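You operate a simulated robot arm through the tools that you are given. There is no shell and no other tool. Be economical: measure what you need, move in short steps, check, and stop when the job is done.

You run a simulated robot arm. Do the job below in one go: nothing can be reset, and whatever is moved stays where it is left.

TASK
Set the divider to 3. Put the ring on the top of the workbench away on the small shelf. Open the middle drawer of the workbench, put the white-band ring in the inside of the middle drawer of the workbench, then shut the drawer. Do these in any order. The divider goes toward x +0.0, y -1.0, z +0.0 (a direction in the base frame), to its stop.

Only the result counts: the job must be done as asked and must still hold three seconds after the hand-in. Knocking over, shifting, dropping, spilling or breaking anything else fails it.

THE ROBOT
A 6-joint arm with a two-finger parallel gripper on a trunk, on a base that drives. Base frame: it is fixed to the floor where the robot stands at the start and does not move with it; the origin is under the middle of the robot, x ahead of it, y to its left, z up. Units: mm, degrees, N and s.
With the tool pointing down near the work surface it reaches from about 320 to 700 mm from the robot's upright axis, wherever it stands. Its first joint turns from -166.0 to 166.0 degrees. Places, roughly: divider [500, -100, 900]; inside of the middle drawer of the workbench [600, -800, 600]; middle drawer of the workbench [500, -800, 700]; ring (6x6x3 cm) [600, 100, 900]; small shelf (17x16 cm) [-4500, -2460, 1000]; white-band ring (5x5x2 cm) [500, 600, 900]. Payload 4.1 kg.
Tool frame: the origin (TCP) lies between the finger pads and is the grasp point; the fingertips stand 23 mm ahead of it; z points along the fingers, y is the line along which they close. The gripper opens to 94 mm. The fingers are 38 mm wide and 10 mm thick; the gripper's body (54 by 96 mm) begins 39 mm behind the TCP.
Orientation is that of the tool frame in the base frame, as [roll, pitch, yaw] about the fixed x, y, z axes, in that order (R = Rz(yaw) Ry(pitch) Rx(roll)). With the fingers straight down and closing along the base's y, the tool's x points along the base's -x, its y along +y and its z along -z.

THE INTERFACE
- The arm moves only by the tool drive_tool. Its argument "increments" is text: rows parted by semicolons, each of 7 numbers parted by spaces: the closure, from 0 (fully open) to 1 (shut), then the shift along the tool's x, y, z in m, then the turn, a rotation vector about the tool's x, y, z in degrees. In form: jaw x y z wx wy wz; .... A call has 1 to 20 rows; each row is the pose to reach, as a shift and turn from the pose commanded when the call began, along the tool's axes at that moment. Rows are played at 5 a second. More than 50 mm and 8.6 degrees between two rows, or a gripper value outside its range, and nothing of the call is played. Where a pose cannot be reached the arm comes as near as it can. A force on the tool above 40 N (or 10 N above the force at the start of the call, whichever is more), or a blocked arm, ends the call early, and 0.2 s more pass. The fingers move at their own pace (about 45 mm/s each) and stop on an object; they squeeze with about 28 N. The grip force told is the motor's: it shows also when the fingers shut on nothing. Time passes only in rows, and 0.2 s behind the last, so rows that repeat a pose let the fingers close. The reply holds the time, the measured pose of the TCP, the force on the tool along the base axes, the opening and the grip force, in the units named above and with some noise, with the torque about the TCP (base axes, N m) and any sound that the robot's microphone picked up.
- Cameras (640 x 400 px; columns grow to the right, rows downward): "scene" is now at [27.4, 119.3, 1547.4]; the picture's right is [-0.38, -0.93, 0.00], its down [-0.59, 0.24, -0.77] and it looks along [0.71, -0.29, -0.64] (base axes); focal length 255 px, centre (320, 200). "wrist" rides on the gripper at [86, 16, -75] in the tool frame; the picture's right is [-0.18, 0.98, 0.00], its down [-0.58, -0.11, -0.81] and it looks along [-0.79, -0.15, 0.59] (tool axes); focal length 243 px, centre (320, 200). There is no depth. A picture from a camera that has moved, and an enlarged one, comes with that camera's place and axes in the base frame and with its lens. The place of the scene camera against the robot may be out by one fixed shift of up to 18 mm in any direction.
- snapshot(camera): a new picture of that camera. The clock stands still meanwhile.
- move_column(by): slides the trunk up (or, below 0, down) by that many mm; the arm and the scene camera ride with it, the base frame stays. It gives what a move gives, with no picture.
- drive_base(legs): drives the robot by 1 to 6 legs, each [ahead, turn to the left] in mm and degrees, along the robot's own axes; the way and the turn of a leg run together, so that a leg with both is an arc; at most 1500 mm and 180 degrees a leg. The arm and the cameras ride along, it lands a little off, and it stops where it bumps. It gives what a move gives.
- turn_head(pan, tilt): turns the head with the scene camera to pan (to the left, within 155 degrees either way) and tilt (down, from -29 to 69), counted from straight ahead of the robot. It gives what a move gives.
- close_up(camera, box): a new picture of the part [left, top, right, bottom] of that camera's present view, enlarged. The clock stands still meanwhile.
- job_done(): hands the job in; it is judged then, once.

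Go step by step. Nothing tells you exact positions but the pictures and the camera data: compare them with the known pose of the tool, close in by small moves and look again before you grip or let go. The budget is 165 turns and 120 pictures, counting those below and the enlarged ones. Unless the task says otherwise, let go and move clear before handing in, and close with one line.

The tools are called after ">>>" as name(argument=value, ...) on one line, values as JSON. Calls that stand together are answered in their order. drive_tool: Moves the arm, as the interface text tells. Its arguments: {"type":"object","properties":{"increments":{"type":"string"}},"required":["increments"]} The other tools are called the same way: move_column (by) slides the trunk up or down; drive_base (legs) drives the base; turn_head (pan, tilt) turns the head that bears the scene camera; snapshot (camera) takes a picture; close_up (camera, box) takes an enlarged picture of a part of a camera's view; job_done () hands the job in.

At the start:

```text
t: 0.0
ee_pos: [317.9, -268.6, 1232.0]
tool_rot: [-179.9, 0.0, 180.0]
force: [-0.4, 0.3, 0.2]
wrist_torque: [0.02, -0.02, 0.01]
finger_gap: 94.1
gripper_force: 0.0
trunk travel left (down, up): [-500.0, 90.0]
robot x, y, heading: [-2.7, 1.0, 0.1]
head pan, tilt: [-22.2, 39.9]
```

scene: 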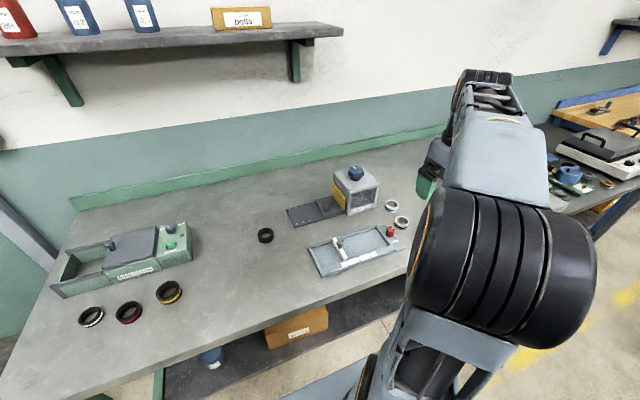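
wrist: 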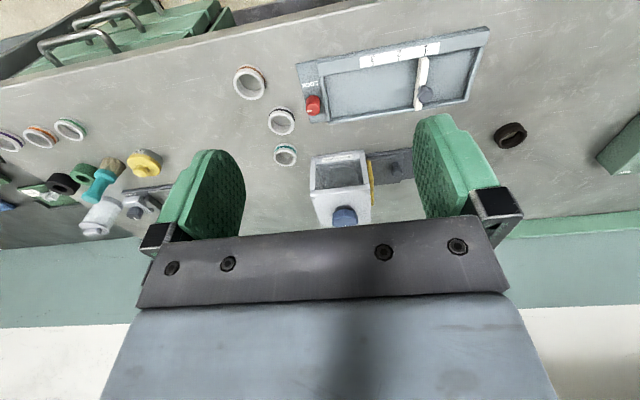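

I see a workbench with a tray holding a white divider, several rings and a dark ring near the middle. I'll take close-ups of the divider and the rings.

>>> close_up(camera="scene", box=[250, 150, 430, 290])

>>> close_up(camera="scene", box=[40, 210, 220, 340])

>>> close_up(camera="wrist", box=[220, 20, 540, 220])

```text
2.86 times, centred on (340, 220) of scene
camera zoom: at [27.4, 119.3, 1547.4], right [-0.38, -0.93, 0.0], down [-0.59, 0.24, -0.77], along [0.71, -0.29, -0.64], focal length 728 px, centre (263, 143)
```

zoom: 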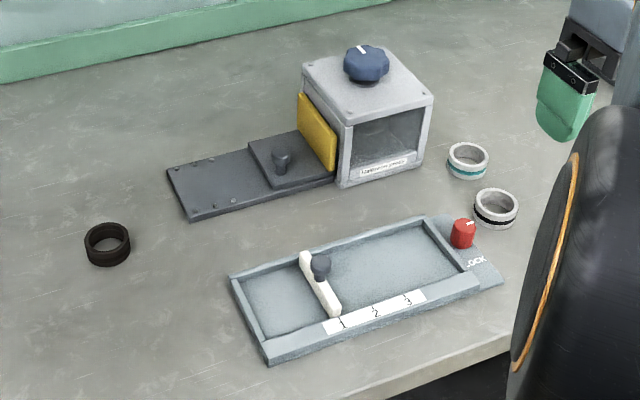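

```text
3.08 times, centred on (130, 275) of scene
camera zoom: at [27.4, 119.3, 1547.4], right [-0.38, -0.93, 0.0], down [-0.59, 0.24, -0.77], along [0.71, -0.29, -0.64], focal length 784 px, centre (905, -31)
```

zoom: 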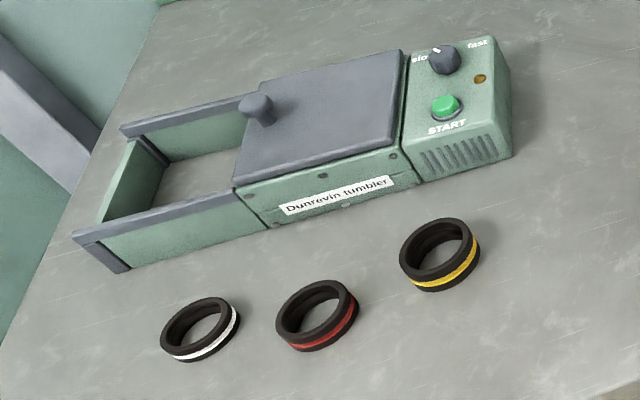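

```text
2.00 times, centred on (380, 120) of wrist
camera zoom: at [231.1, -253.3, 1307.1], right [0.18, 0.98, 0.0], down [0.58, -0.11, 0.81], along [0.79, -0.15, -0.59], focal length 485 px, centre (200, 360)
```

zoom: 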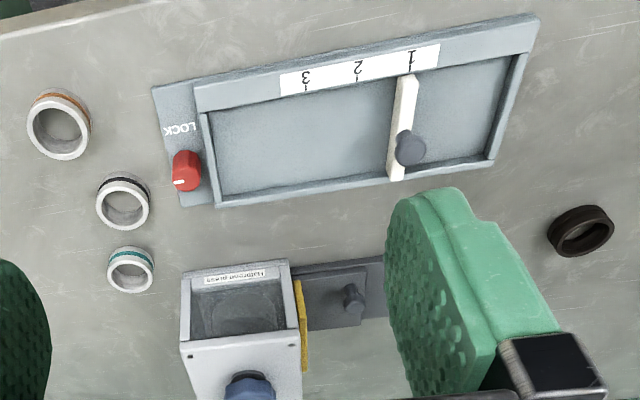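

I put the dark ring near (648,70), the white-band ring near (545,552) and the divider handle near (501,-143), with 3 about 84 mm further towards -y. I'll check the lock knob first.

>>> close_up(camera="wrist", box=[285, 70, 365, 130])

>>> close_up(camera="scene", box=[360, 210, 420, 250])

```text
6.67 times, centred on (325, 100) of wrist
camera zoom: at [231.1, -253.3, 1307.1], right [0.18, 0.98, 0.0], down [0.58, -0.11, 0.81], along [0.79, -0.15, -0.59], focal length 1618 px, centre (287, 867)
```

zoom: 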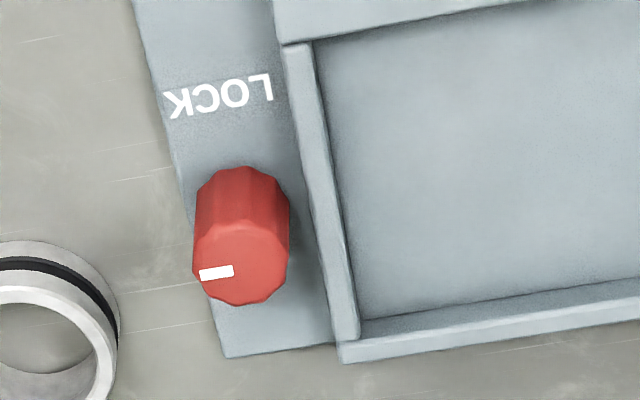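

```text
10.00 times, centred on (390, 230) of scene
camera zoom: at [27.4, 119.3, 1547.4], right [-0.38, -0.93, 0.0], down [-0.59, 0.24, -0.77], along [0.71, -0.29, -0.64], focal length 2549 px, centre (-380, -100)
```

zoom: 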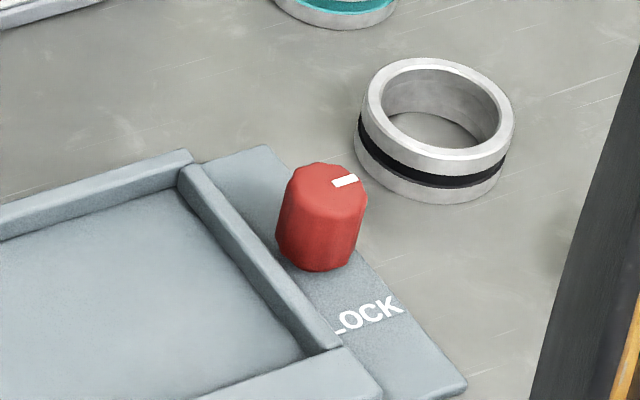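

The mark points along -y and not at LOCK, so it looks unlocked. I'll move above the tray to the +y side of the divider and shut the fingers.

>>> drive_tool(increments="0 -0.025 0.026 0.024 0 0 0;0.3 -0.05 0.052 0.048 0 0 0;0.6 -0.075 0.078 0.072 0 0 0;1 -0.1 0.104 0.096 0 0 0;1 -0.125 0.13 0.12 0 0 0;1 -0.15 0.156 0.145 0 0 0;1 -0.175 0.19 0.17 0 0 0;1 -0.175 0.19 0.17 0 0 0")

>>> snapshot(camera="wrist")

>>> snapshot(camera="scene")

```text
t: 1.8
ee_pos: [493.0, -77.5, 1061.0]
tool_rot: [179.9, 0.0, -179.9]
force: [-0.6, 0.3, -0.2]
wrist_torque: [0.04, 0.04, 0.03]
finger_gap: 0.1
gripper_force: 27.7
trunk travel left (down, up): [-500.0, 90.0]
robot x, y, heading: [0.3, 1.5, -0.3]
head pan, tilt: [-22.2, 39.9]
```

```text
112 pictures are left
camera wrist: at [405.7, -62.0, 1135.3], right [0.18, 0.98, 0.0], down [0.58, -0.11, 0.81], along [0.79, -0.15, -0.59], focal length 243 px, centre (320, 200)
```

wrist: 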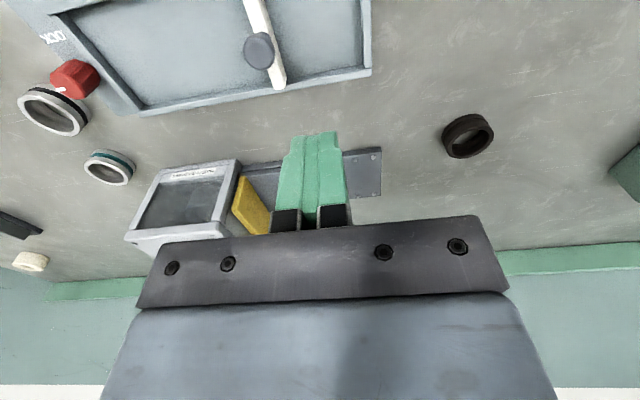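

```text
111 pictures are left
camera scene: at [27.7, 119.5, 1547.4], right [-0.38, -0.93, 0.0], down [-0.59, 0.24, -0.77], along [0.71, -0.29, -0.64], focal length 255 px, centre (320, 200)
```

scene: 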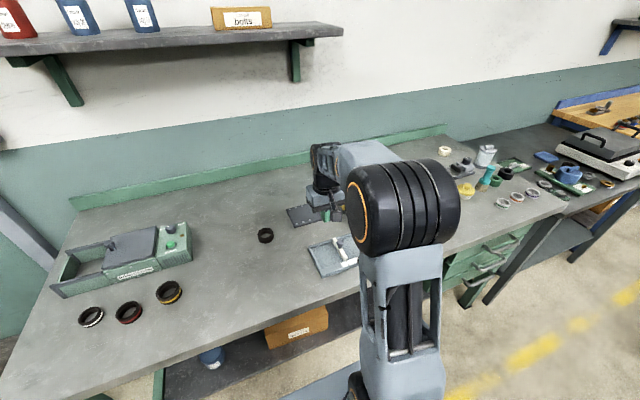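

From the wrist view the knob is near (482,-127). I'll go down beside it on the +y side and look again.

>>> drive_tool(increments="1 0.011 0 0.04 0 0 0;1 0.011 0 0.08 0 0 0;1 0.011 0 0.11 0 0 0;1 0.011 0 0.11 0 0 0")

>>> snapshot(camera="wrist")

>>> close_up(camera="scene", box=[270, 170, 430, 290])

```text
t: 2.8
ee_pos: [481.2, -78.9, 951.2]
tool_rot: [180.0, 0.0, -180.0]
force: [0.3, -0.1, 0.7]
wrist_torque: [0.0, 0.0, 0.01]
finger_gap: 0.0
gripper_force: 27.6
trunk travel left (down, up): [-500.0, 90.0]
robot x, y, heading: [0.5, 0.5, 0.0]
head pan, tilt: [-22.2, 39.9]
```

```text
110 pictures are left
camera wrist: at [395.2, -63.8, 1026.0], right [0.18, 0.98, 0.0], down [0.58, -0.11, 0.81], along [0.79, -0.15, -0.59], focal length 243 px, centre (320, 200)
```

wrist: 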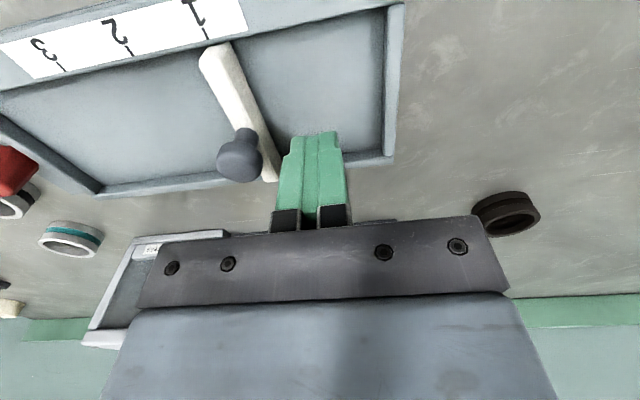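

```text
3.33 times, centred on (350, 230) of scene
camera zoom: at [27.5, 119.3, 1547.4], right [-0.38, -0.93, 0.0], down [-0.59, 0.24, -0.77], along [0.71, -0.29, -0.64], focal length 850 px, centre (220, 100)
```

zoom: 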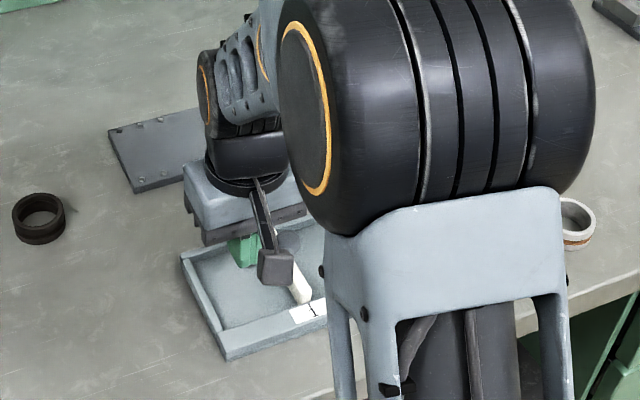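

Triangulating puts the knob top at about (480,-125,929). I'll lower the tips to about 909 and push towards -y.

>>> drive_tool(increments="1 0 0 0.010 0 0 0;1 0 0 0.020 0 0 0;1 0 -0.010 0.020 0 0 0;1 0 -0.020 0.020 0 0 0;1 0 -0.028 0.020 0 0 0;1 0 -0.036 0.020 0 0 0;1 0 -0.044 0.020 0 0 0;1 0 -0.052 0.020 0 0 0;1 0 -0.06 0.020 0 0 0")

>>> snapshot(camera="wrist")

```text
t: 4.2
ee_pos: [482.3, -108.7, 932.7]
tool_rot: [179.7, -0.1, -179.8]
force: [1.1, 9.1, 1.2]
wrist_torque: [-0.05, 0.03, -0.04]
finger_gap: 0.0
gripper_force: 28.1
trunk travel left (down, up): [-500.0, 90.0]
robot x, y, heading: [4.7, -1.2, 0.7]
head pan, tilt: [-22.2, 39.9]
stopped in row 7: the force on the tool passed its limit (the readings are from after the stop); the commanded pose is now the measured one
```

```text
108 pictures are left
camera wrist: at [395.5, -94.4, 1007.5], right [0.18, 0.98, 0.0], down [0.58, -0.11, 0.8], along [0.79, -0.14, -0.59], focal length 243 px, centre (320, 200)
```

wrist: 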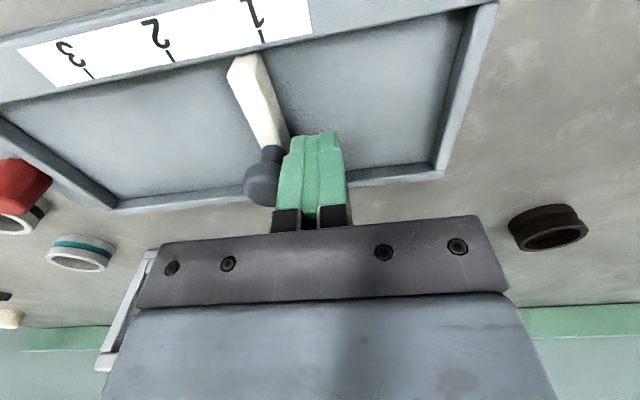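

The push met more than 40 N after the divider had moved only a little. I'll push once more to learn whether it is friction or the lock.

>>> drive_tool(increments="1 0 -0.004 0 0 0 0;1 0 -0.008 0 0 0 0;1 0 -0.012 0 0 0 0;1 0 -0.016 0 0 0 0")

>>> close_up(camera="wrist", box=[0, 0, 400, 250])

```text
t: 5.2
ee_pos: [482.6, -126.3, 932.3]
tool_rot: [179.9, -0.2, -179.9]
force: [0.9, 14.5, 3.0]
wrist_torque: [-0.08, 0.03, -0.01]
finger_gap: 0.4
gripper_force: 27.5
trunk travel left (down, up): [-500.0, 90.0]
robot x, y, heading: [-1.0, 1.6, 0.3]
head pan, tilt: [-22.2, 39.9]
```

```text
1.60 times, centred on (200, 125) of wrist
camera zoom: at [395.5, -110.9, 1007.3], right [0.18, 0.98, 0.0], down [0.58, -0.11, 0.8], along [0.79, -0.15, -0.59], focal length 388 px, centre (512, 320)
```

zoom: 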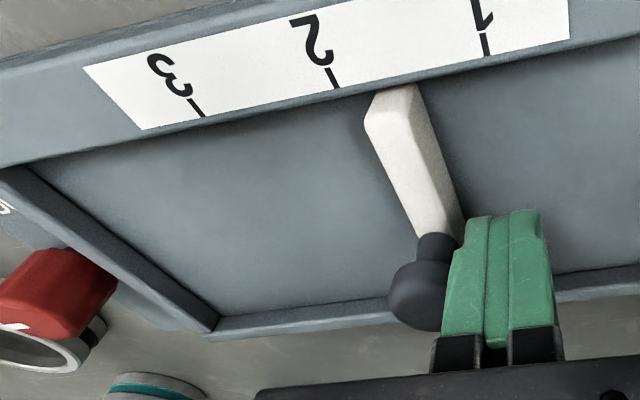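

It isn't locked and slides against about 14 N of friction. I'll keep pushing gently towards the stop.

>>> drive_tool(increments="1 0 -0.004 0 0 0 0;1 0 -0.008 0 0 0 0;1 0 -0.012 0 0 0 0;1 0 -0.016 0 0 0 0;1 0 -0.02 0 0 0 0;1 0 -0.024 0 0 0 0;1 0 -0.028 0 0 0 0;1 0 -0.032 0 0 0 0;1 0 -0.036 0 0 0 0;1 0 -0.04 0 0 0 0;1 0 -0.044 0 0 0 0;1 0 -0.048 0 0 0 0")

>>> close_up(camera="wrist", box=[0, 0, 400, 250])

```text
t: 7.8
ee_pos: [481.7, -172.5, 930.1]
tool_rot: [179.8, -0.3, -179.9]
force: [-7.1, 14.8, -0.2]
wrist_torque: [-0.04, 0.02, -0.11]
finger_gap: 0.3
gripper_force: 28.0
trunk travel left (down, up): [-500.0, 90.0]
robot x, y, heading: [2.6, 3.8, 0.1]
head pan, tilt: [-22.2, 39.9]
```

```text
1.60 times, centred on (200, 125) of wrist
camera zoom: at [395.4, -158.3, 1006.9], right [0.18, 0.98, 0.0], down [0.59, -0.11, 0.8], along [0.79, -0.15, -0.6], focal length 388 px, centre (512, 320)
```

zoom: 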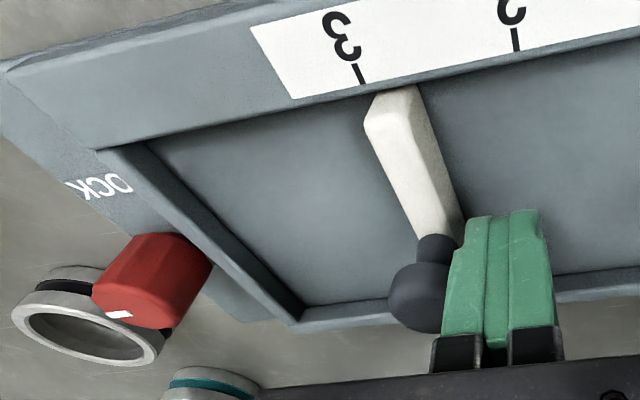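

The bar is about 8 mm short of the 3 mark. I'll continue until the stop makes itself felt.

>>> drive_tool(increments="1 0 -0.003 0 0 0 0;1 0 -0.006 0 0 0 0;1 0 -0.009 0 0 0 0;1 0 -0.011 0 0 0 0")

>>> close_up(camera="wrist", box=[0, 0, 400, 250])

```text
t: 9.0
ee_pos: [481.2, -179.7, 931.7]
tool_rot: [179.4, -0.3, -179.6]
force: [0.7, 19.7, 2.8]
wrist_torque: [-0.1, 0.03, -0.04]
finger_gap: 0.0
gripper_force: 27.5
trunk travel left (down, up): [-500.0, 90.0]
robot x, y, heading: [1.4, 0.7, 0.9]
head pan, tilt: [-22.2, 39.9]
stopped in row 4: the force on the tool passed its limit (the readings are from after the stop); the commanded pose is now the measured one
```

```text
1.60 times, centred on (200, 125) of wrist
camera zoom: at [395.6, -164.7, 1007.3], right [0.18, 0.98, 0.01], down [0.59, -0.11, 0.8], along [0.79, -0.14, -0.6], focal length 388 px, centre (512, 320)
```

zoom: 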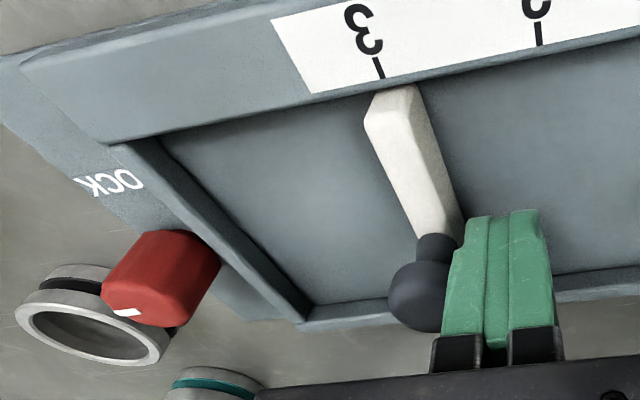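

It stopped at 3. I'll confirm the stop with one more gentle push, then back off and check that it stays.

>>> drive_tool(increments="1 0 -0.002 0 0 0 0;1 0 -0.004 0 0 0 0;1 0 -0.006 0 0 0 0;1 0 -0.008 0 0 0 0")

>>> drive_tool(increments="1 0 0.01 0 0 0 0;1 0 0.03 0 0 0 0;1 0 0.03 -0.04 0 0 0;1 0 0.03 -0.08 0 0 0;1 0 0.03 -0.12 0 0 0;1 0 0.03 -0.16 0 0 0")

>>> close_up(camera="wrist", box=[0, 0, 400, 250])

```text
t: 9.5
ee_pos: [481.8, -178.9, 931.5]
tool_rot: [179.2, -0.5, -179.4]
force: [-0.4, 19.9, 6.1]
wrist_torque: [-0.15, 0.02, -0.04]
finger_gap: 0.1
gripper_force: 28.0
trunk travel left (down, up): [-500.0, 90.0]
robot x, y, heading: [6.2, 2.5, 0.9]
head pan, tilt: [-22.2, 39.9]
stopped in row 2: the force on the tool passed its limit (the readings are from after the stop); the commanded pose is now the measured one
```

```text
t: 10.9
ee_pos: [481.8, -155.8, 1090.5]
tool_rot: [179.3, -0.5, -179.6]
force: [-1.2, -0.6, -0.5]
wrist_torque: [-0.02, -0.03, 0.04]
finger_gap: 0.0
gripper_force: 28.1
trunk travel left (down, up): [-500.0, 90.0]
robot x, y, heading: [-1.7, 2.0, 0.9]
head pan, tilt: [-22.2, 39.9]
```

```text
1.60 times, centred on (200, 125) of wrist
camera zoom: at [395.0, -142.7, 1166.8], right [0.18, 0.98, 0.01], down [0.59, -0.12, 0.8], along [0.79, -0.14, -0.6], focal length 388 px, centre (512, 320)
```

zoom: 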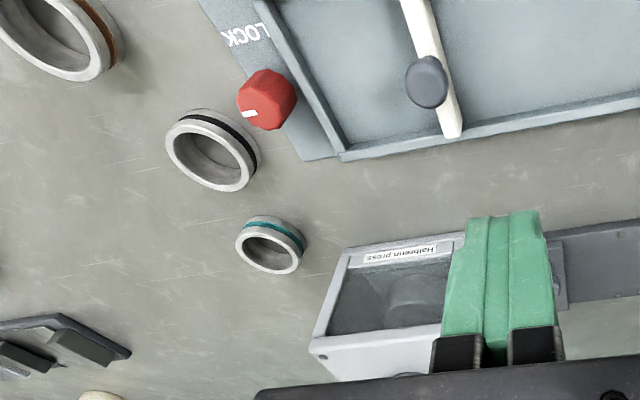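

The divider is at its stop at 3. Next I'll look at the drawers to the right and for the shelf.

>>> turn_head(pan=-65, tilt=42)

>>> snapshot(camera="scene")

>>> turn_head(pan=-150, tilt=10)

>>> snapshot(camera="scene")

```text
t: 12.0
ee_pos: [481.6, -156.7, 1089.9]
tool_rot: [179.2, -0.4, -179.7]
force: [0.3, 0.3, -0.3]
wrist_torque: [-0.02, 0.04, -0.02]
finger_gap: 0.0
gripper_force: 27.6
trunk travel left (down, up): [-500.0, 90.0]
robot x, y, heading: [1.6, -3.4, 1.0]
head pan, tilt: [-65.0, 42.0]
```

```text
103 pictures are left
camera scene: at [-17.2, 76.1, 1544.3], right [-0.9, -0.44, 0.0], down [-0.29, 0.6, -0.74], along [0.32, -0.67, -0.67], focal length 255 px, centre (320, 200)
```

scene: 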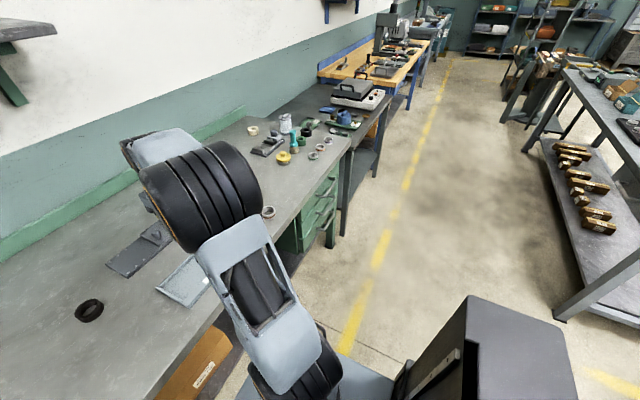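

```text
t: 13.6
ee_pos: [481.9, -156.8, 1090.6]
tool_rot: [179.3, -0.5, -179.7]
force: [-0.3, 0.2, 0.0]
wrist_torque: [0.0, 0.01, 0.0]
finger_gap: 0.0
gripper_force: 28.1
trunk travel left (down, up): [-500.0, 90.0]
robot x, y, heading: [1.4, -1.6, 1.1]
head pan, tilt: [-150.0, 10.0]
```

```text
102 pictures are left
camera scene: at [-133.5, 103.6, 1594.9], right [-0.51, 0.86, 0.0], down [0.15, 0.09, -0.98], along [-0.85, -0.51, -0.17], focal length 255 px, centre (320, 200)
```

scene: 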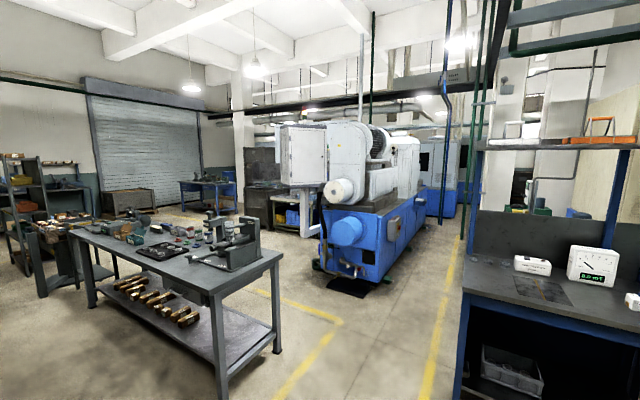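

The shelf's direction from here falls near column 320, about where the big machine stands. I'll zoom in there.

>>> close_up(camera="scene", box=[240, 110, 400, 230])

>>> turn_head(pan=-70, tilt=20)

>>> snapshot(camera="scene")

>>> turn_head(pan=-115, tilt=20)

>>> snapshot(camera="scene")

```text
3.33 times, centred on (320, 170) of scene
camera zoom: at [-133.5, 103.6, 1594.9], right [-0.51, 0.86, 0.0], down [0.15, 0.09, -0.98], along [-0.85, -0.51, -0.17], focal length 850 px, centre (320, 300)
```

zoom: 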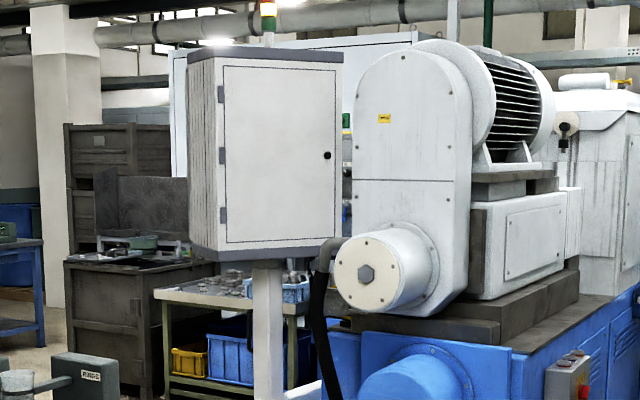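

```text
t: 15.2
ee_pos: [482.7, -157.5, 1089.8]
tool_rot: [179.2, -0.4, -179.7]
force: [-0.2, -0.7, -0.5]
wrist_torque: [0.01, 0.0, 0.01]
finger_gap: 0.0
gripper_force: 28.1
trunk travel left (down, up): [-500.0, 90.0]
robot x, y, heading: [1.6, 3.1, 0.8]
head pan, tilt: [-70.0, 20.0]
```

```text
100 pictures are left
camera scene: at [-20.6, 64.3, 1578.7], right [-0.93, -0.36, 0.0], down [-0.12, 0.32, -0.94], along [0.33, -0.88, -0.34], focal length 255 px, centre (320, 200)
```

scene: 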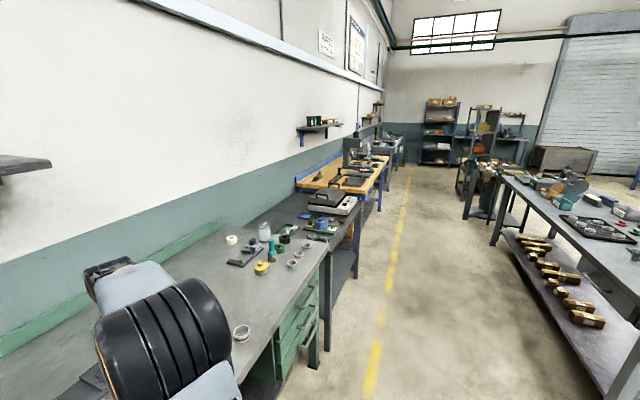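

```text
t: 16.3
ee_pos: [482.5, -155.6, 1089.2]
tool_rot: [179.3, -0.5, -179.5]
force: [-0.2, 0.3, 0.0]
wrist_torque: [0.0, 0.0, 0.01]
finger_gap: 0.0
gripper_force: 27.9
trunk travel left (down, up): [-500.0, 90.0]
robot x, y, heading: [0.0, -3.2, 1.1]
head pan, tilt: [-115.0, 20.0]
```

```text
99 pictures are left
camera scene: at [-91.7, 66.4, 1578.7], right [-0.91, 0.41, 0.0], down [0.14, 0.31, -0.94], along [-0.38, -0.86, -0.34], focal length 255 px, centre (320, 200)
```

scene: 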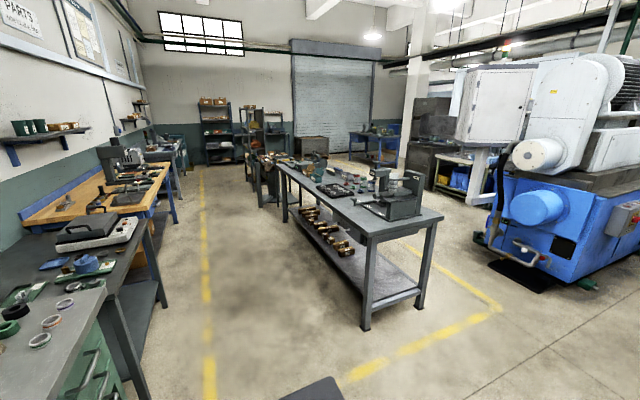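

The shelf must lie behind the machine, so I'll find it later. For the drawer I'll retract the arm, back up and drive to y ≈ -800.

>>> drive_tool(increments="1 0.03 0 -0.03 0 0 0;0.8 0.06 0 -0.06 0 0 0;0.6 0.09 0 -0.09 0 0 0;0.5 0.12 0 -0.11 0 0 0;0.5 0.15 0 -0.12 0.6 0.5 0;0.5 0.15 0 -0.12 0.6 0.5 0")

>>> drive_base(legs=[[-250, 0], [0, -90], [800, 0], [0, 90]])

>>> turn_head(pan=0, tilt=50)

>>> snapshot(camera="scene")

>>> snapshot(camera="wrist")

```text
t: 17.7
ee_pos: [333.7, -159.8, 1212.2]
tool_rot: [179.8, -0.9, -179.6]
force: [0.6, -0.2, -0.4]
wrist_torque: [0.0, -0.04, 0.01]
finger_gap: 47.0
gripper_force: 0.1
trunk travel left (down, up): [-500.0, 90.0]
robot x, y, heading: [2.3, 0.1, 1.0]
head pan, tilt: [-115.0, 20.0]
```

```text
t: 30.9
ee_pos: [71.9, -968.4, 1212.6]
tool_rot: [180.0, -0.9, 177.4]
force: [-0.3, 0.2, -0.4]
wrist_torque: [0.02, 0.01, 0.0]
finger_gap: 46.9
gripper_force: 0.1
trunk travel left (down, up): [-500.0, 90.0]
robot x, y, heading: [-251.3, -786.9, -2.1]
head pan, tilt: [-115.0, 20.0]
```

```text
t: 32.9
ee_pos: [72.0, -966.6, 1211.8]
tool_rot: [179.9, -0.9, 177.4]
force: [-0.5, -0.8, -0.2]
wrist_torque: [-0.02, 0.02, 0.0]
finger_gap: 46.9
gripper_force: 0.0
trunk travel left (down, up): [-500.0, 90.0]
robot x, y, heading: [-253.4, -790.9, -2.2]
head pan, tilt: [0.0, 50.0]
```

```text
98 pictures are left
camera scene: at [-222.5, -638.9, 1533.1], right [-0.04, -1.0, 0.0], down [-0.77, 0.03, -0.64], along [0.64, -0.02, -0.77], focal length 255 px, centre (320, 200)
```

scene: 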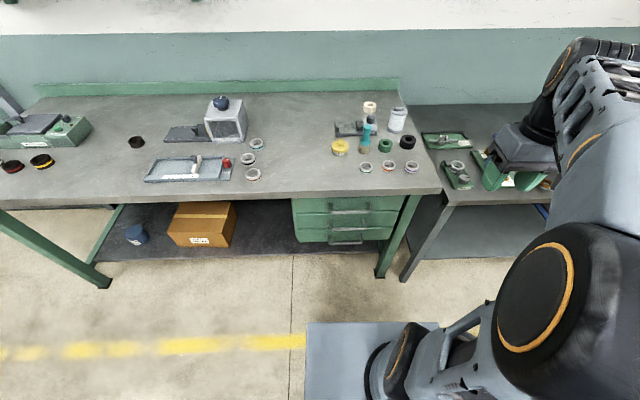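

```text
97 pictures are left
camera wrist: at [-13.0, -948.1, 1288.2], right [0.23, 0.97, 0.0], down [0.59, -0.14, 0.8], along [0.78, -0.18, -0.6], focal length 243 px, centre (320, 200)
```

wrist: 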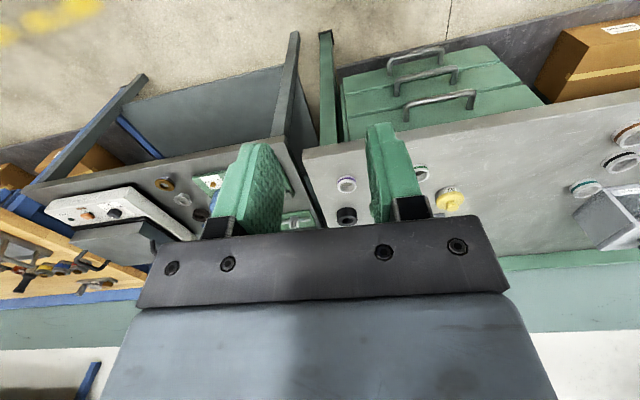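

Three drawers show under the bench, with the middle handle near (316,-761,700). I'll back up a little, lower the trunk and turn the tool level towards +x with the fingers closing vertically.

>>> drive_base(legs=[[-120, 2]])

>>> move_column(by=-300)

>>> drive_tool(increments="0.5 -0.02 0.015 -0.005 -4.7 -4.7 4.7;0.5 -0.04 0.03 -0.01 -9.4 -9.4 9.4;0.5 -0.06 0.045 -0.015 -14.1 -14.1 14.1;0.5 -0.08 0.06 -0.02 -18.8 -18.8 18.8;0.5 -0.1 0.075 -0.02 -23.5 -23.5 23.5;0.5 -0.12 0.09 -0.02 -28.2 -28.2 28.2;0.5 -0.14 0.105 -0.02 -32.9 -32.9 32.9;0.5 -0.16 0.12 -0.02 -37.6 -37.6 37.6;0.5 -0.18 0.135 -0.02 -42.3 -42.3 42.3;0.5 -0.2 0.15 -0.02 -47 -47 47;0.5 -0.21 0.165 -0.02 -51.7 -51.7 51.7;0.5 -0.22 0.18 -0.02 -56.4 -56.4 56.4;0.5 -0.23 0.195 -0.02 -61.1 -61.1 61.1;0.5 -0.24 0.2 -0.02 -65.8 -65.8 65.8;0.5 -0.24 0.2 -0.02 -69.3 -69.3 69.3;0.5 -0.24 0.2 -0.02 -69.3 -69.3 69.3")

>>> snapshot(camera="scene")

>>> snapshot(camera="wrist")

```text
t: 34.1
ee_pos: [-42.3, -953.6, 1211.9]
tool_rot: [180.0, -0.9, 179.3]
force: [-0.8, 0.0, 0.0]
wrist_torque: [0.0, -0.02, 0.01]
finger_gap: 47.0
gripper_force: 0.0
trunk travel left (down, up): [-500.0, 90.0]
robot x, y, heading: [-372.6, -783.8, -0.4]
head pan, tilt: [0.0, 50.0]
```

```text
t: 37.1
ee_pos: [-41.9, -953.4, 912.2]
tool_rot: [179.9, -0.8, 179.3]
force: [-0.7, 0.3, -0.3]
wrist_torque: [-0.06, 0.01, -0.04]
finger_gap: 46.8
gripper_force: 0.1
trunk travel left (down, up): [-200.0, 390.0]
robot x, y, heading: [-374.6, -788.0, -0.3]
head pan, tilt: [0.0, 50.0]
```

```text
t: 40.5
ee_pos: [197.6, -820.3, 946.9]
tool_rot: [91.3, -0.2, 91.4]
force: [-0.6, 0.0, -0.1]
wrist_torque: [0.04, 0.0, 0.0]
finger_gap: 47.0
gripper_force: 0.1
out of reach, approached as far as the arm can: row 14, 15, 16
trunk travel left (down, up): [-200.0, 390.0]
robot x, y, heading: [-374.1, -786.7, -0.3]
head pan, tilt: [0.0, 50.0]
```

```text
96 pictures are left
camera scene: at [-347.4, -635.7, 1233.1], right [0.0, -1.0, 0.0], down [-0.77, 0.0, -0.64], along [0.64, 0.0, -0.77], focal length 255 px, centre (320, 200)
```

scene: 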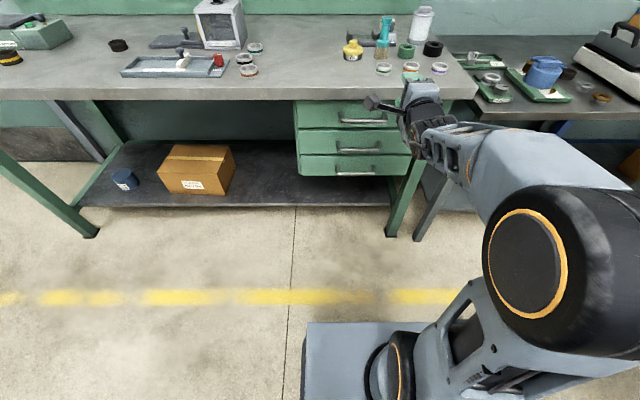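

```text
95 pictures are left
camera wrist: at [121.1, -736.3, 964.6], right [0.03, -0.19, 0.98], down [-0.79, -0.6, -0.09], along [0.61, -0.78, -0.17], focal length 243 px, centre (320, 200)
```

wrist: 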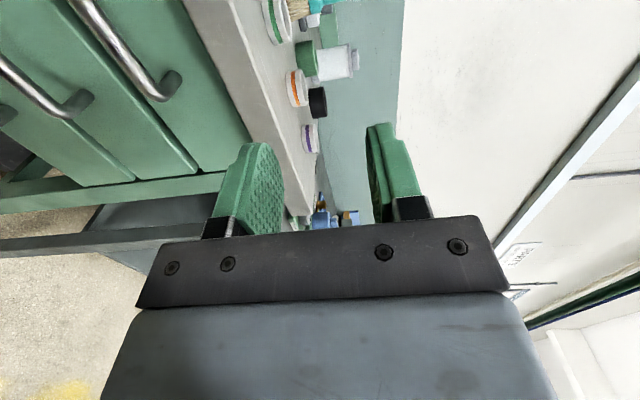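

The tool is level, but it stopped about 60 mm short in y. I'll step lower and towards the middle handle and look again.

>>> drive_tool(increments="0.5 0.01 -0.04 0 0 0 0;0.5 0.02 -0.08 0 0 0 0;0.5 0.03 -0.12 0 0 0 0;0.5 0.04 -0.16 0 0 0 0;0.5 0.05 -0.2 0 0 0 0;0.5 0.055 -0.23 0 0 0 0;0.5 0.055 -0.23 0 0 0 0")

>>> snapshot(camera="wrist")

>>> close_up(camera="scene", box=[280, 80, 440, 200])

```text
t: 42.1
ee_pos: [183.9, -853.8, 725.9]
tool_rot: [91.1, -0.2, 92.2]
force: [-0.2, 0.3, -0.5]
wrist_torque: [0.0, 0.02, 0.01]
finger_gap: 46.9
gripper_force: 0.0
out of reach, approached as far as the arm can: row 1, 2, 3, 4, 5, 6, 7
trunk travel left (down, up): [-200.0, 390.0]
robot x, y, heading: [-371.5, -787.5, -0.3]
head pan, tilt: [0.0, 50.0]
```

```text
94 pictures are left
camera wrist: at [106.1, -771.1, 743.0], right [0.03, -0.19, 0.98], down [-0.79, -0.61, -0.09], along [0.62, -0.77, -0.16], focal length 243 px, centre (320, 200)
```

wrist: 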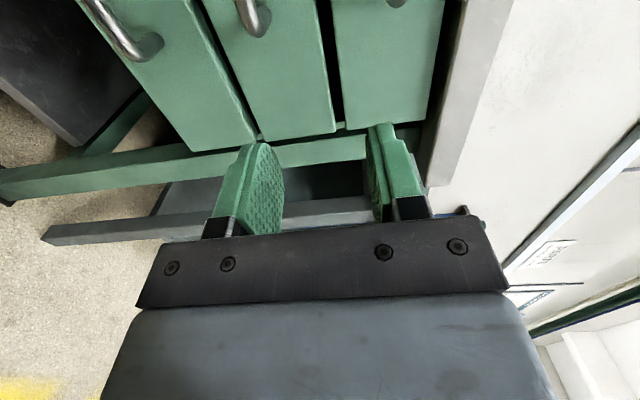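

```text
3.33 times, centred on (360, 140) of scene
camera zoom: at [-347.3, -635.7, 1233.1], right [0.0, -1.0, 0.0], down [-0.77, 0.0, -0.64], along [0.64, 0.0, -0.77], focal length 850 px, centre (187, 400)
```

zoom: 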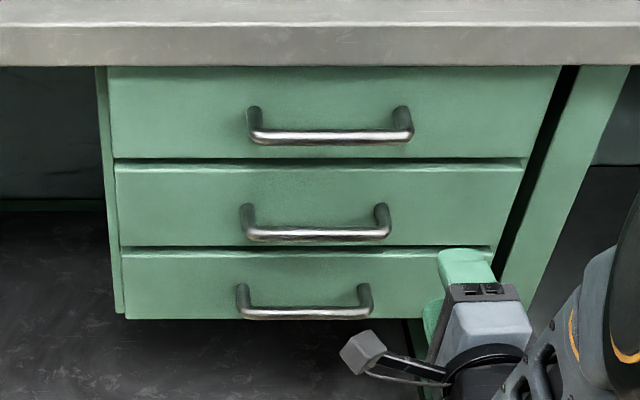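

The level tool seems to be too close to the robot here, so I'll drive back about 150 mm. Then I'll reach to a point in front of the middle handle, now triangulated at about (355,-764,663).

>>> drive_base(legs=[[-150, 0]])

>>> drive_tool(increments="0.5 0.01 -0.01 0.04 0 0 0;0.5 0.02 -0.02 0.08 0 0 0;0.5 0.04 -0.03 0.12 0 0 0;0.5 0.06 -0.05 0.15 0 0 0;0.5 0.08 -0.06 0.18 0 0 0;0.5 0.09 -0.06 0.2 0 0 0;0.5 0.09 -0.06 0.2 0 0 0")

>>> snapshot(camera="wrist")

>>> snapshot(camera="scene")

```text
t: 43.5
ee_pos: [35.5, -851.5, 724.0]
tool_rot: [91.2, -0.1, 92.2]
force: [-1.3, 0.4, 0.2]
wrist_torque: [-0.02, 0.0, 0.04]
finger_gap: 47.0
gripper_force: 0.0
trunk travel left (down, up): [-200.0, 390.0]
robot x, y, heading: [-525.0, -787.2, -0.3]
head pan, tilt: [0.0, 50.0]
```

```text
t: 45.1
ee_pos: [244.0, -818.3, 669.2]
tool_rot: [91.9, -0.3, 96.4]
force: [-0.4, -0.7, 0.0]
wrist_torque: [-0.01, -0.01, 0.01]
finger_gap: 47.1
gripper_force: 0.1
out of reach, approached as far as the arm can: row 1, 2, 3, 4, 5, 6, 7
trunk travel left (down, up): [-200.0, 390.0]
robot x, y, heading: [-518.8, -787.5, -0.1]
head pan, tilt: [0.0, 50.0]
```

```text
92 pictures are left
camera wrist: at [161.1, -742.2, 688.9], right [0.05, -0.18, 0.98], down [-0.74, -0.67, -0.09], along [0.67, -0.72, -0.17], focal length 243 px, centre (320, 200)
```

wrist: 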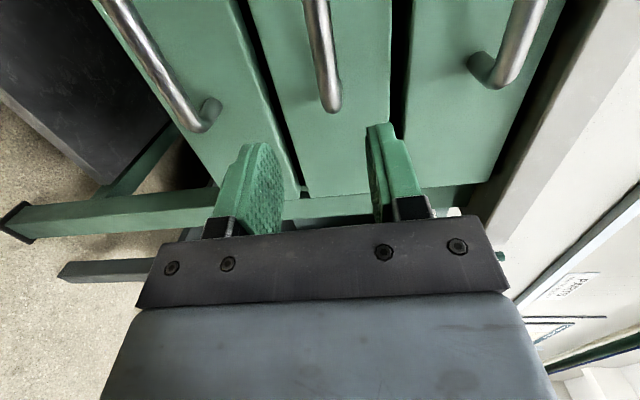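

```text
91 pictures are left
camera scene: at [-496.5, -635.3, 1233.1], right [0.0, -1.0, 0.0], down [-0.77, 0.0, -0.64], along [0.64, 0.0, -0.77], focal length 255 px, centre (320, 200)
```

scene: 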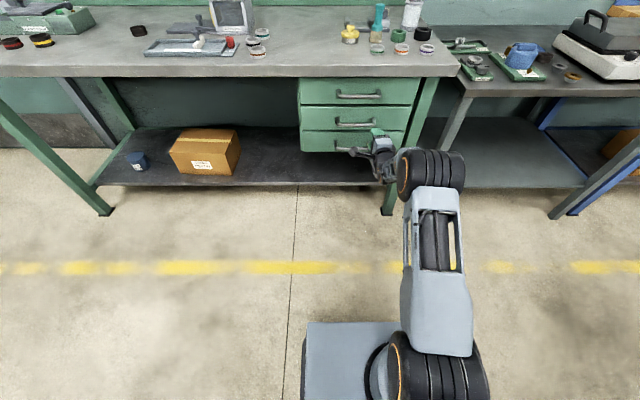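

A wrist joint limit is stopping this yaw. I'll retract, then put the base further left and turned to the right, so that the tool points +x from a more comfortable wrist angle.

>>> drive_tool(increments="0.5 0 0 -0.05 0 0 0;0.5 0 0 -0.1 0 0 0;0.5 0 0 -0.15 0 0 0;0.5 0 0 -0.2 0 0 0;0.5 0 0 -0.25 0 0 0;0.5 0 0 -0.25 0 0 0")

>>> drive_base(legs=[[0, 59], [321, 0], [0, -74]])

>>> snapshot(camera="wrist")

>>> snapshot(camera="scene")

```text
t: 46.5
ee_pos: [-4.5, -849.6, 675.0]
tool_rot: [91.8, -0.3, 96.3]
force: [-0.2, -0.4, 0.0]
wrist_torque: [0.01, 0.02, -0.01]
finger_gap: 47.2
gripper_force: 0.1
trunk travel left (down, up): [-200.0, 390.0]
robot x, y, heading: [-522.4, -786.2, -0.2]
head pan, tilt: [0.0, 50.0]
```

```text
t: 54.4
ee_pos: [128.9, -701.9, 674.7]
tool_rot: [91.9, -0.3, 81.6]
force: [0.6, -0.1, 0.0]
wrist_torque: [0.0, 0.01, 0.03]
finger_gap: 47.1
gripper_force: 0.0
trunk travel left (down, up): [-200.0, 390.0]
robot x, y, heading: [-356.7, -508.0, -14.8]
head pan, tilt: [0.0, 50.0]
```

```text
90 pictures are left
camera wrist: at [67.7, -605.7, 693.9], right [0.0, -0.19, 0.98], down [-0.89, -0.46, -0.09], along [0.47, -0.87, -0.17], focal length 243 px, centre (320, 200)
```

wrist: 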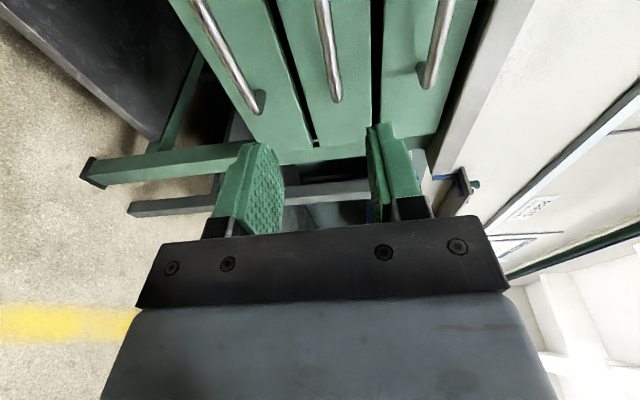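

```text
89 pictures are left
camera scene: at [-289.4, -367.0, 1233.1], right [-0.25, -0.97, 0.0], down [-0.74, 0.2, -0.64], along [0.62, -0.16, -0.77], focal length 255 px, centre (320, 200)
```

scene: 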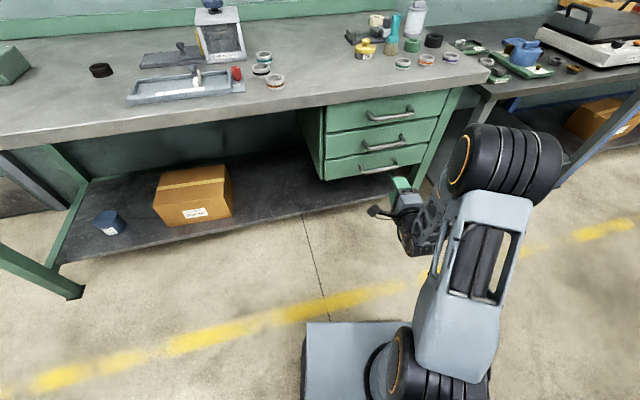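

The middle handle bar triangulates to a centre of about (356,-766,671). I'll square the tool to +x and come to about 65 mm in front of it.

>>> drive_tool(increments="0.5 -0.01 0 0.04 0 2 0;0.5 -0.02 -0.002 0.08 0 4 0;0.5 -0.03 -0.004 0.12 0 6.5 0;0.5 -0.04 -0.004 0.145 0 8.4 0;0.5 -0.04 -0.004 0.169 0 8.4 0;0.5 -0.04 -0.004 0.169 0 8.4 0")

>>> snapshot(camera="wrist")

>>> close_up(camera="scene", box=[300, 80, 480, 215])

```text
t: 55.8
ee_pos: [289.1, -765.1, 663.8]
tool_rot: [91.8, -0.5, 90.1]
force: [0.4, 0.5, 0.6]
wrist_torque: [0.03, -0.01, 0.02]
finger_gap: 47.4
gripper_force: 0.0
trunk travel left (down, up): [-200.0, 390.0]
robot x, y, heading: [-360.2, -511.4, -14.7]
head pan, tilt: [0.0, 50.0]
```

```text
88 pictures are left
camera wrist: at [215.2, -680.3, 683.5], right [0.03, -0.19, 0.98], down [-0.81, -0.58, -0.09], along [0.59, -0.79, -0.18], focal length 243 px, centre (320, 200)
```

wrist: 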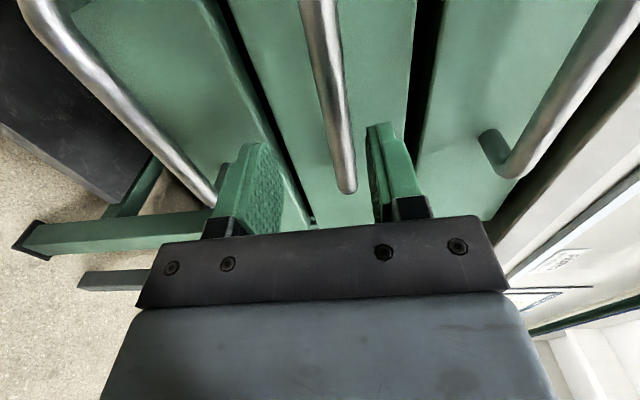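

```text
2.96 times, centred on (390, 148) of scene
camera zoom: at [-289.4, -367.0, 1233.1], right [-0.25, -0.97, 0.0], down [-0.74, 0.2, -0.64], along [0.62, -0.16, -0.77], focal length 755 px, centre (113, 356)
```

zoom: 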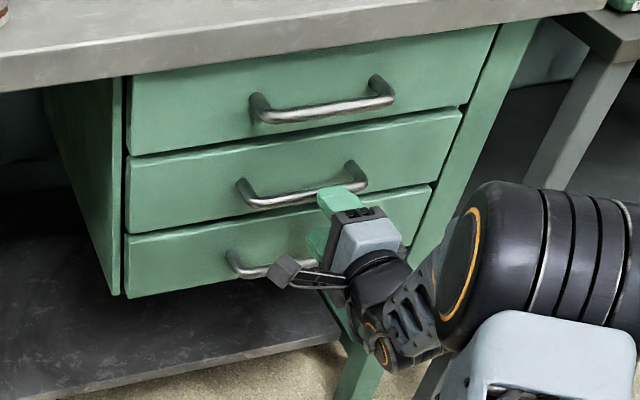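

The bar sits between the finger heights. I'll go forward to it, raise by about 7 mm and close.

>>> drive_tool(increments="0.5 0 0.007 0.015 0 0 0;0.5 0 0.007 0.03 0 0 0;0.5 0 0.007 0.045 0 0 0;0.5 0 0.007 0.06 0 0 0;0.5 0 0.007 0.06 0 0 0")

>>> snapshot(camera="wrist")

```text
t: 57.0
ee_pos: [349.0, -764.9, 670.7]
tool_rot: [91.8, -0.6, 90.1]
force: [-9.4, 2.2, -0.3]
wrist_torque: [-0.07, -0.31, 0.0]
finger_gap: 46.9
gripper_force: 0.1
trunk travel left (down, up): [-200.0, 390.0]
robot x, y, heading: [-355.2, -506.2, -14.7]
head pan, tilt: [0.0, 50.0]
```

```text
86 pictures are left
camera wrist: at [274.7, -679.7, 690.0], right [0.03, -0.19, 0.98], down [-0.81, -0.58, -0.09], along [0.59, -0.79, -0.17], focal length 243 px, centre (320, 200)
```

wrist: 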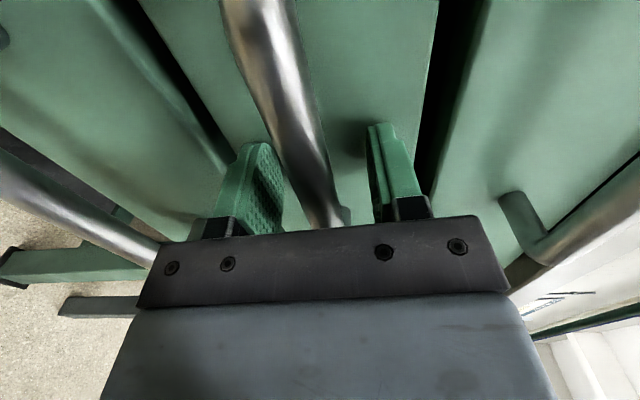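

The fingertips just touch the drawer front, with the bar between the fingers. I'll back off 4 mm and close.

>>> drive_tool(increments="0.5 0 0 -0.004 0 0 0;0.8 0 0 -0.004 0 0 0;1 0 0 -0.004 0 0 0;1 0 0 -0.004 0 0 0;1 0 0 -0.004 0 0 0;1 0 0 -0.004 0 0 0")

```text
t: 58.4
ee_pos: [345.6, -765.7, 670.7]
tool_rot: [91.6, -0.3, 90.1]
force: [0.8, -1.7, 10.9]
wrist_torque: [-1.64, 0.17, 0.22]
finger_gap: 14.6
gripper_force: 44.9
trunk travel left (down, up): [-200.0, 390.0]
robot x, y, heading: [-357.4, -508.1, -14.9]
head pan, tilt: [0.0, 50.0]
```

The bar is gripped. I'll pull along -x.

>>> drive_tool(increments="1 0 0.002 -0.006 0 0 0;1 0 0.002 -0.014 0 0 0;1 0 0.002 -0.024 0 0 0;1 0 0.002 -0.036 0 0 0;1 0 0.002 -0.05 0 0 0;1 0 0.002 -0.065 0 0 0;1 0 0.002 -0.08 0 0 0;1 0 0.002 -0.095 0 0 0;1 0 0.002 -0.11 0 0 0;1 0 0.002 -0.125 0 0 0")

>>> close_up(camera="scene", box=[300, 80, 480, 215])

```text
t: 60.6
ee_pos: [219.5, -765.9, 670.9]
tool_rot: [92.2, -0.6, 90.0]
force: [-1.6, -7.1, -26.4]
wrist_torque: [-1.67, -0.3, 0.41]
finger_gap: 15.2
gripper_force: 45.2
trunk travel left (down, up): [-200.0, 390.0]
robot x, y, heading: [-358.3, -507.1, -14.9]
head pan, tilt: [0.0, 50.0]
```

```text
2.96 times, centred on (390, 148) of scene
camera zoom: at [-287.6, -368.2, 1232.9], right [-0.26, -0.97, 0.0], down [-0.74, 0.2, -0.64], along [0.62, -0.16, -0.77], focal length 755 px, centre (113, 356)
```

zoom: 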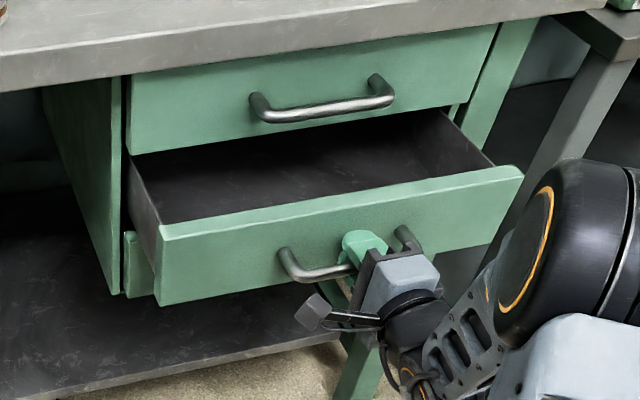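

The drawer slides well. I'll pull another 100 mm or so.

>>> drive_tool(increments="1 0 -0.002 -0.01 0 0 0;1 0 -0.002 -0.025 0 0 0;1 0 -0.002 -0.04 0 0 0;1 0 -0.002 -0.055 0 0 0;1 0 -0.002 -0.07 0 0 0;1 0 -0.002 -0.085 0 0 0;1 0 -0.002 -0.1 0 0 0")

>>> snapshot(camera="scene")

```text
t: 62.3
ee_pos: [119.8, -764.3, 672.2]
tool_rot: [92.7, -0.6, 90.1]
force: [-1.5, -6.0, -12.8]
wrist_torque: [-1.87, -0.08, 0.79]
finger_gap: 15.0
gripper_force: 44.8
trunk travel left (down, up): [-200.0, 390.0]
robot x, y, heading: [-359.3, -509.5, -14.7]
head pan, tilt: [0.0, 50.0]
stopped in row 7: the force on the tool passed its limit (the readings are from after the stop); the commanded pose is now the measured one
```

```text
84 pictures are left
camera scene: at [-288.7, -367.6, 1233.6], right [-0.25, -0.97, 0.0], down [-0.74, 0.2, -0.64], along [0.62, -0.16, -0.77], focal length 255 px, centre (320, 200)
```

scene: 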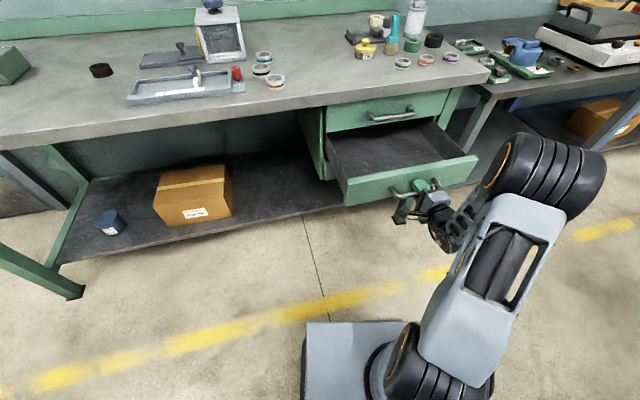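

The drawer is out to its stop at about 225 mm. I'll release, retreat and swing the tool back to pointing down.

>>> drive_tool(increments="0.6 0 0 0 0 0 0;0.5 0 0 0 0 0 0;0.5 0 0 0 0 0 0;0.5 0 0 -0.02 0 0 0;0.5 0 0 -0.05 0 0 0;0.5 0 0 -0.09 0 0 0;0.5 0 0 -0.09 0 0 0")

>>> drive_base(legs=[[-250, 0]])

>>> move_column(by=300)

>>> snapshot(camera="scene")

```text
t: 63.9
ee_pos: [32.4, -763.9, 676.2]
tool_rot: [92.4, -0.5, 90.2]
force: [0.6, 0.3, 0.7]
wrist_torque: [-0.01, 0.01, 0.02]
finger_gap: 46.7
gripper_force: 0.1
trunk travel left (down, up): [-200.0, 390.0]
robot x, y, heading: [-356.2, -508.3, -14.8]
head pan, tilt: [0.0, 50.0]
```

```text
t: 65.8
ee_pos: [-213.1, -700.2, 676.0]
tool_rot: [92.4, -0.8, 90.2]
force: [0.5, 0.3, 0.1]
wrist_torque: [0.01, 0.01, 0.04]
finger_gap: 47.0
gripper_force: 0.0
trunk travel left (down, up): [-200.0, 390.0]
robot x, y, heading: [-598.4, -445.4, -14.6]
head pan, tilt: [0.0, 50.0]
```

```text
t: 68.8
ee_pos: [-212.5, -700.5, 976.8]
tool_rot: [92.4, -0.6, 90.2]
force: [-0.4, -0.6, 0.2]
wrist_torque: [-0.01, 0.02, 0.0]
finger_gap: 46.9
gripper_force: 0.0
trunk travel left (down, up): [-500.0, 90.0]
robot x, y, heading: [-596.6, -442.7, -14.7]
head pan, tilt: [0.0, 50.0]
```

```text
83 pictures are left
camera scene: at [-533.2, -303.2, 1533.0], right [-0.25, -0.97, 0.0], down [-0.74, 0.19, -0.64], along [0.62, -0.16, -0.77], focal length 255 px, centre (320, 200)
```

scene: 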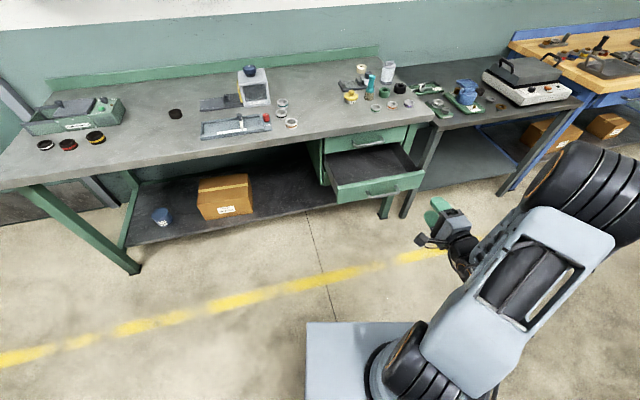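

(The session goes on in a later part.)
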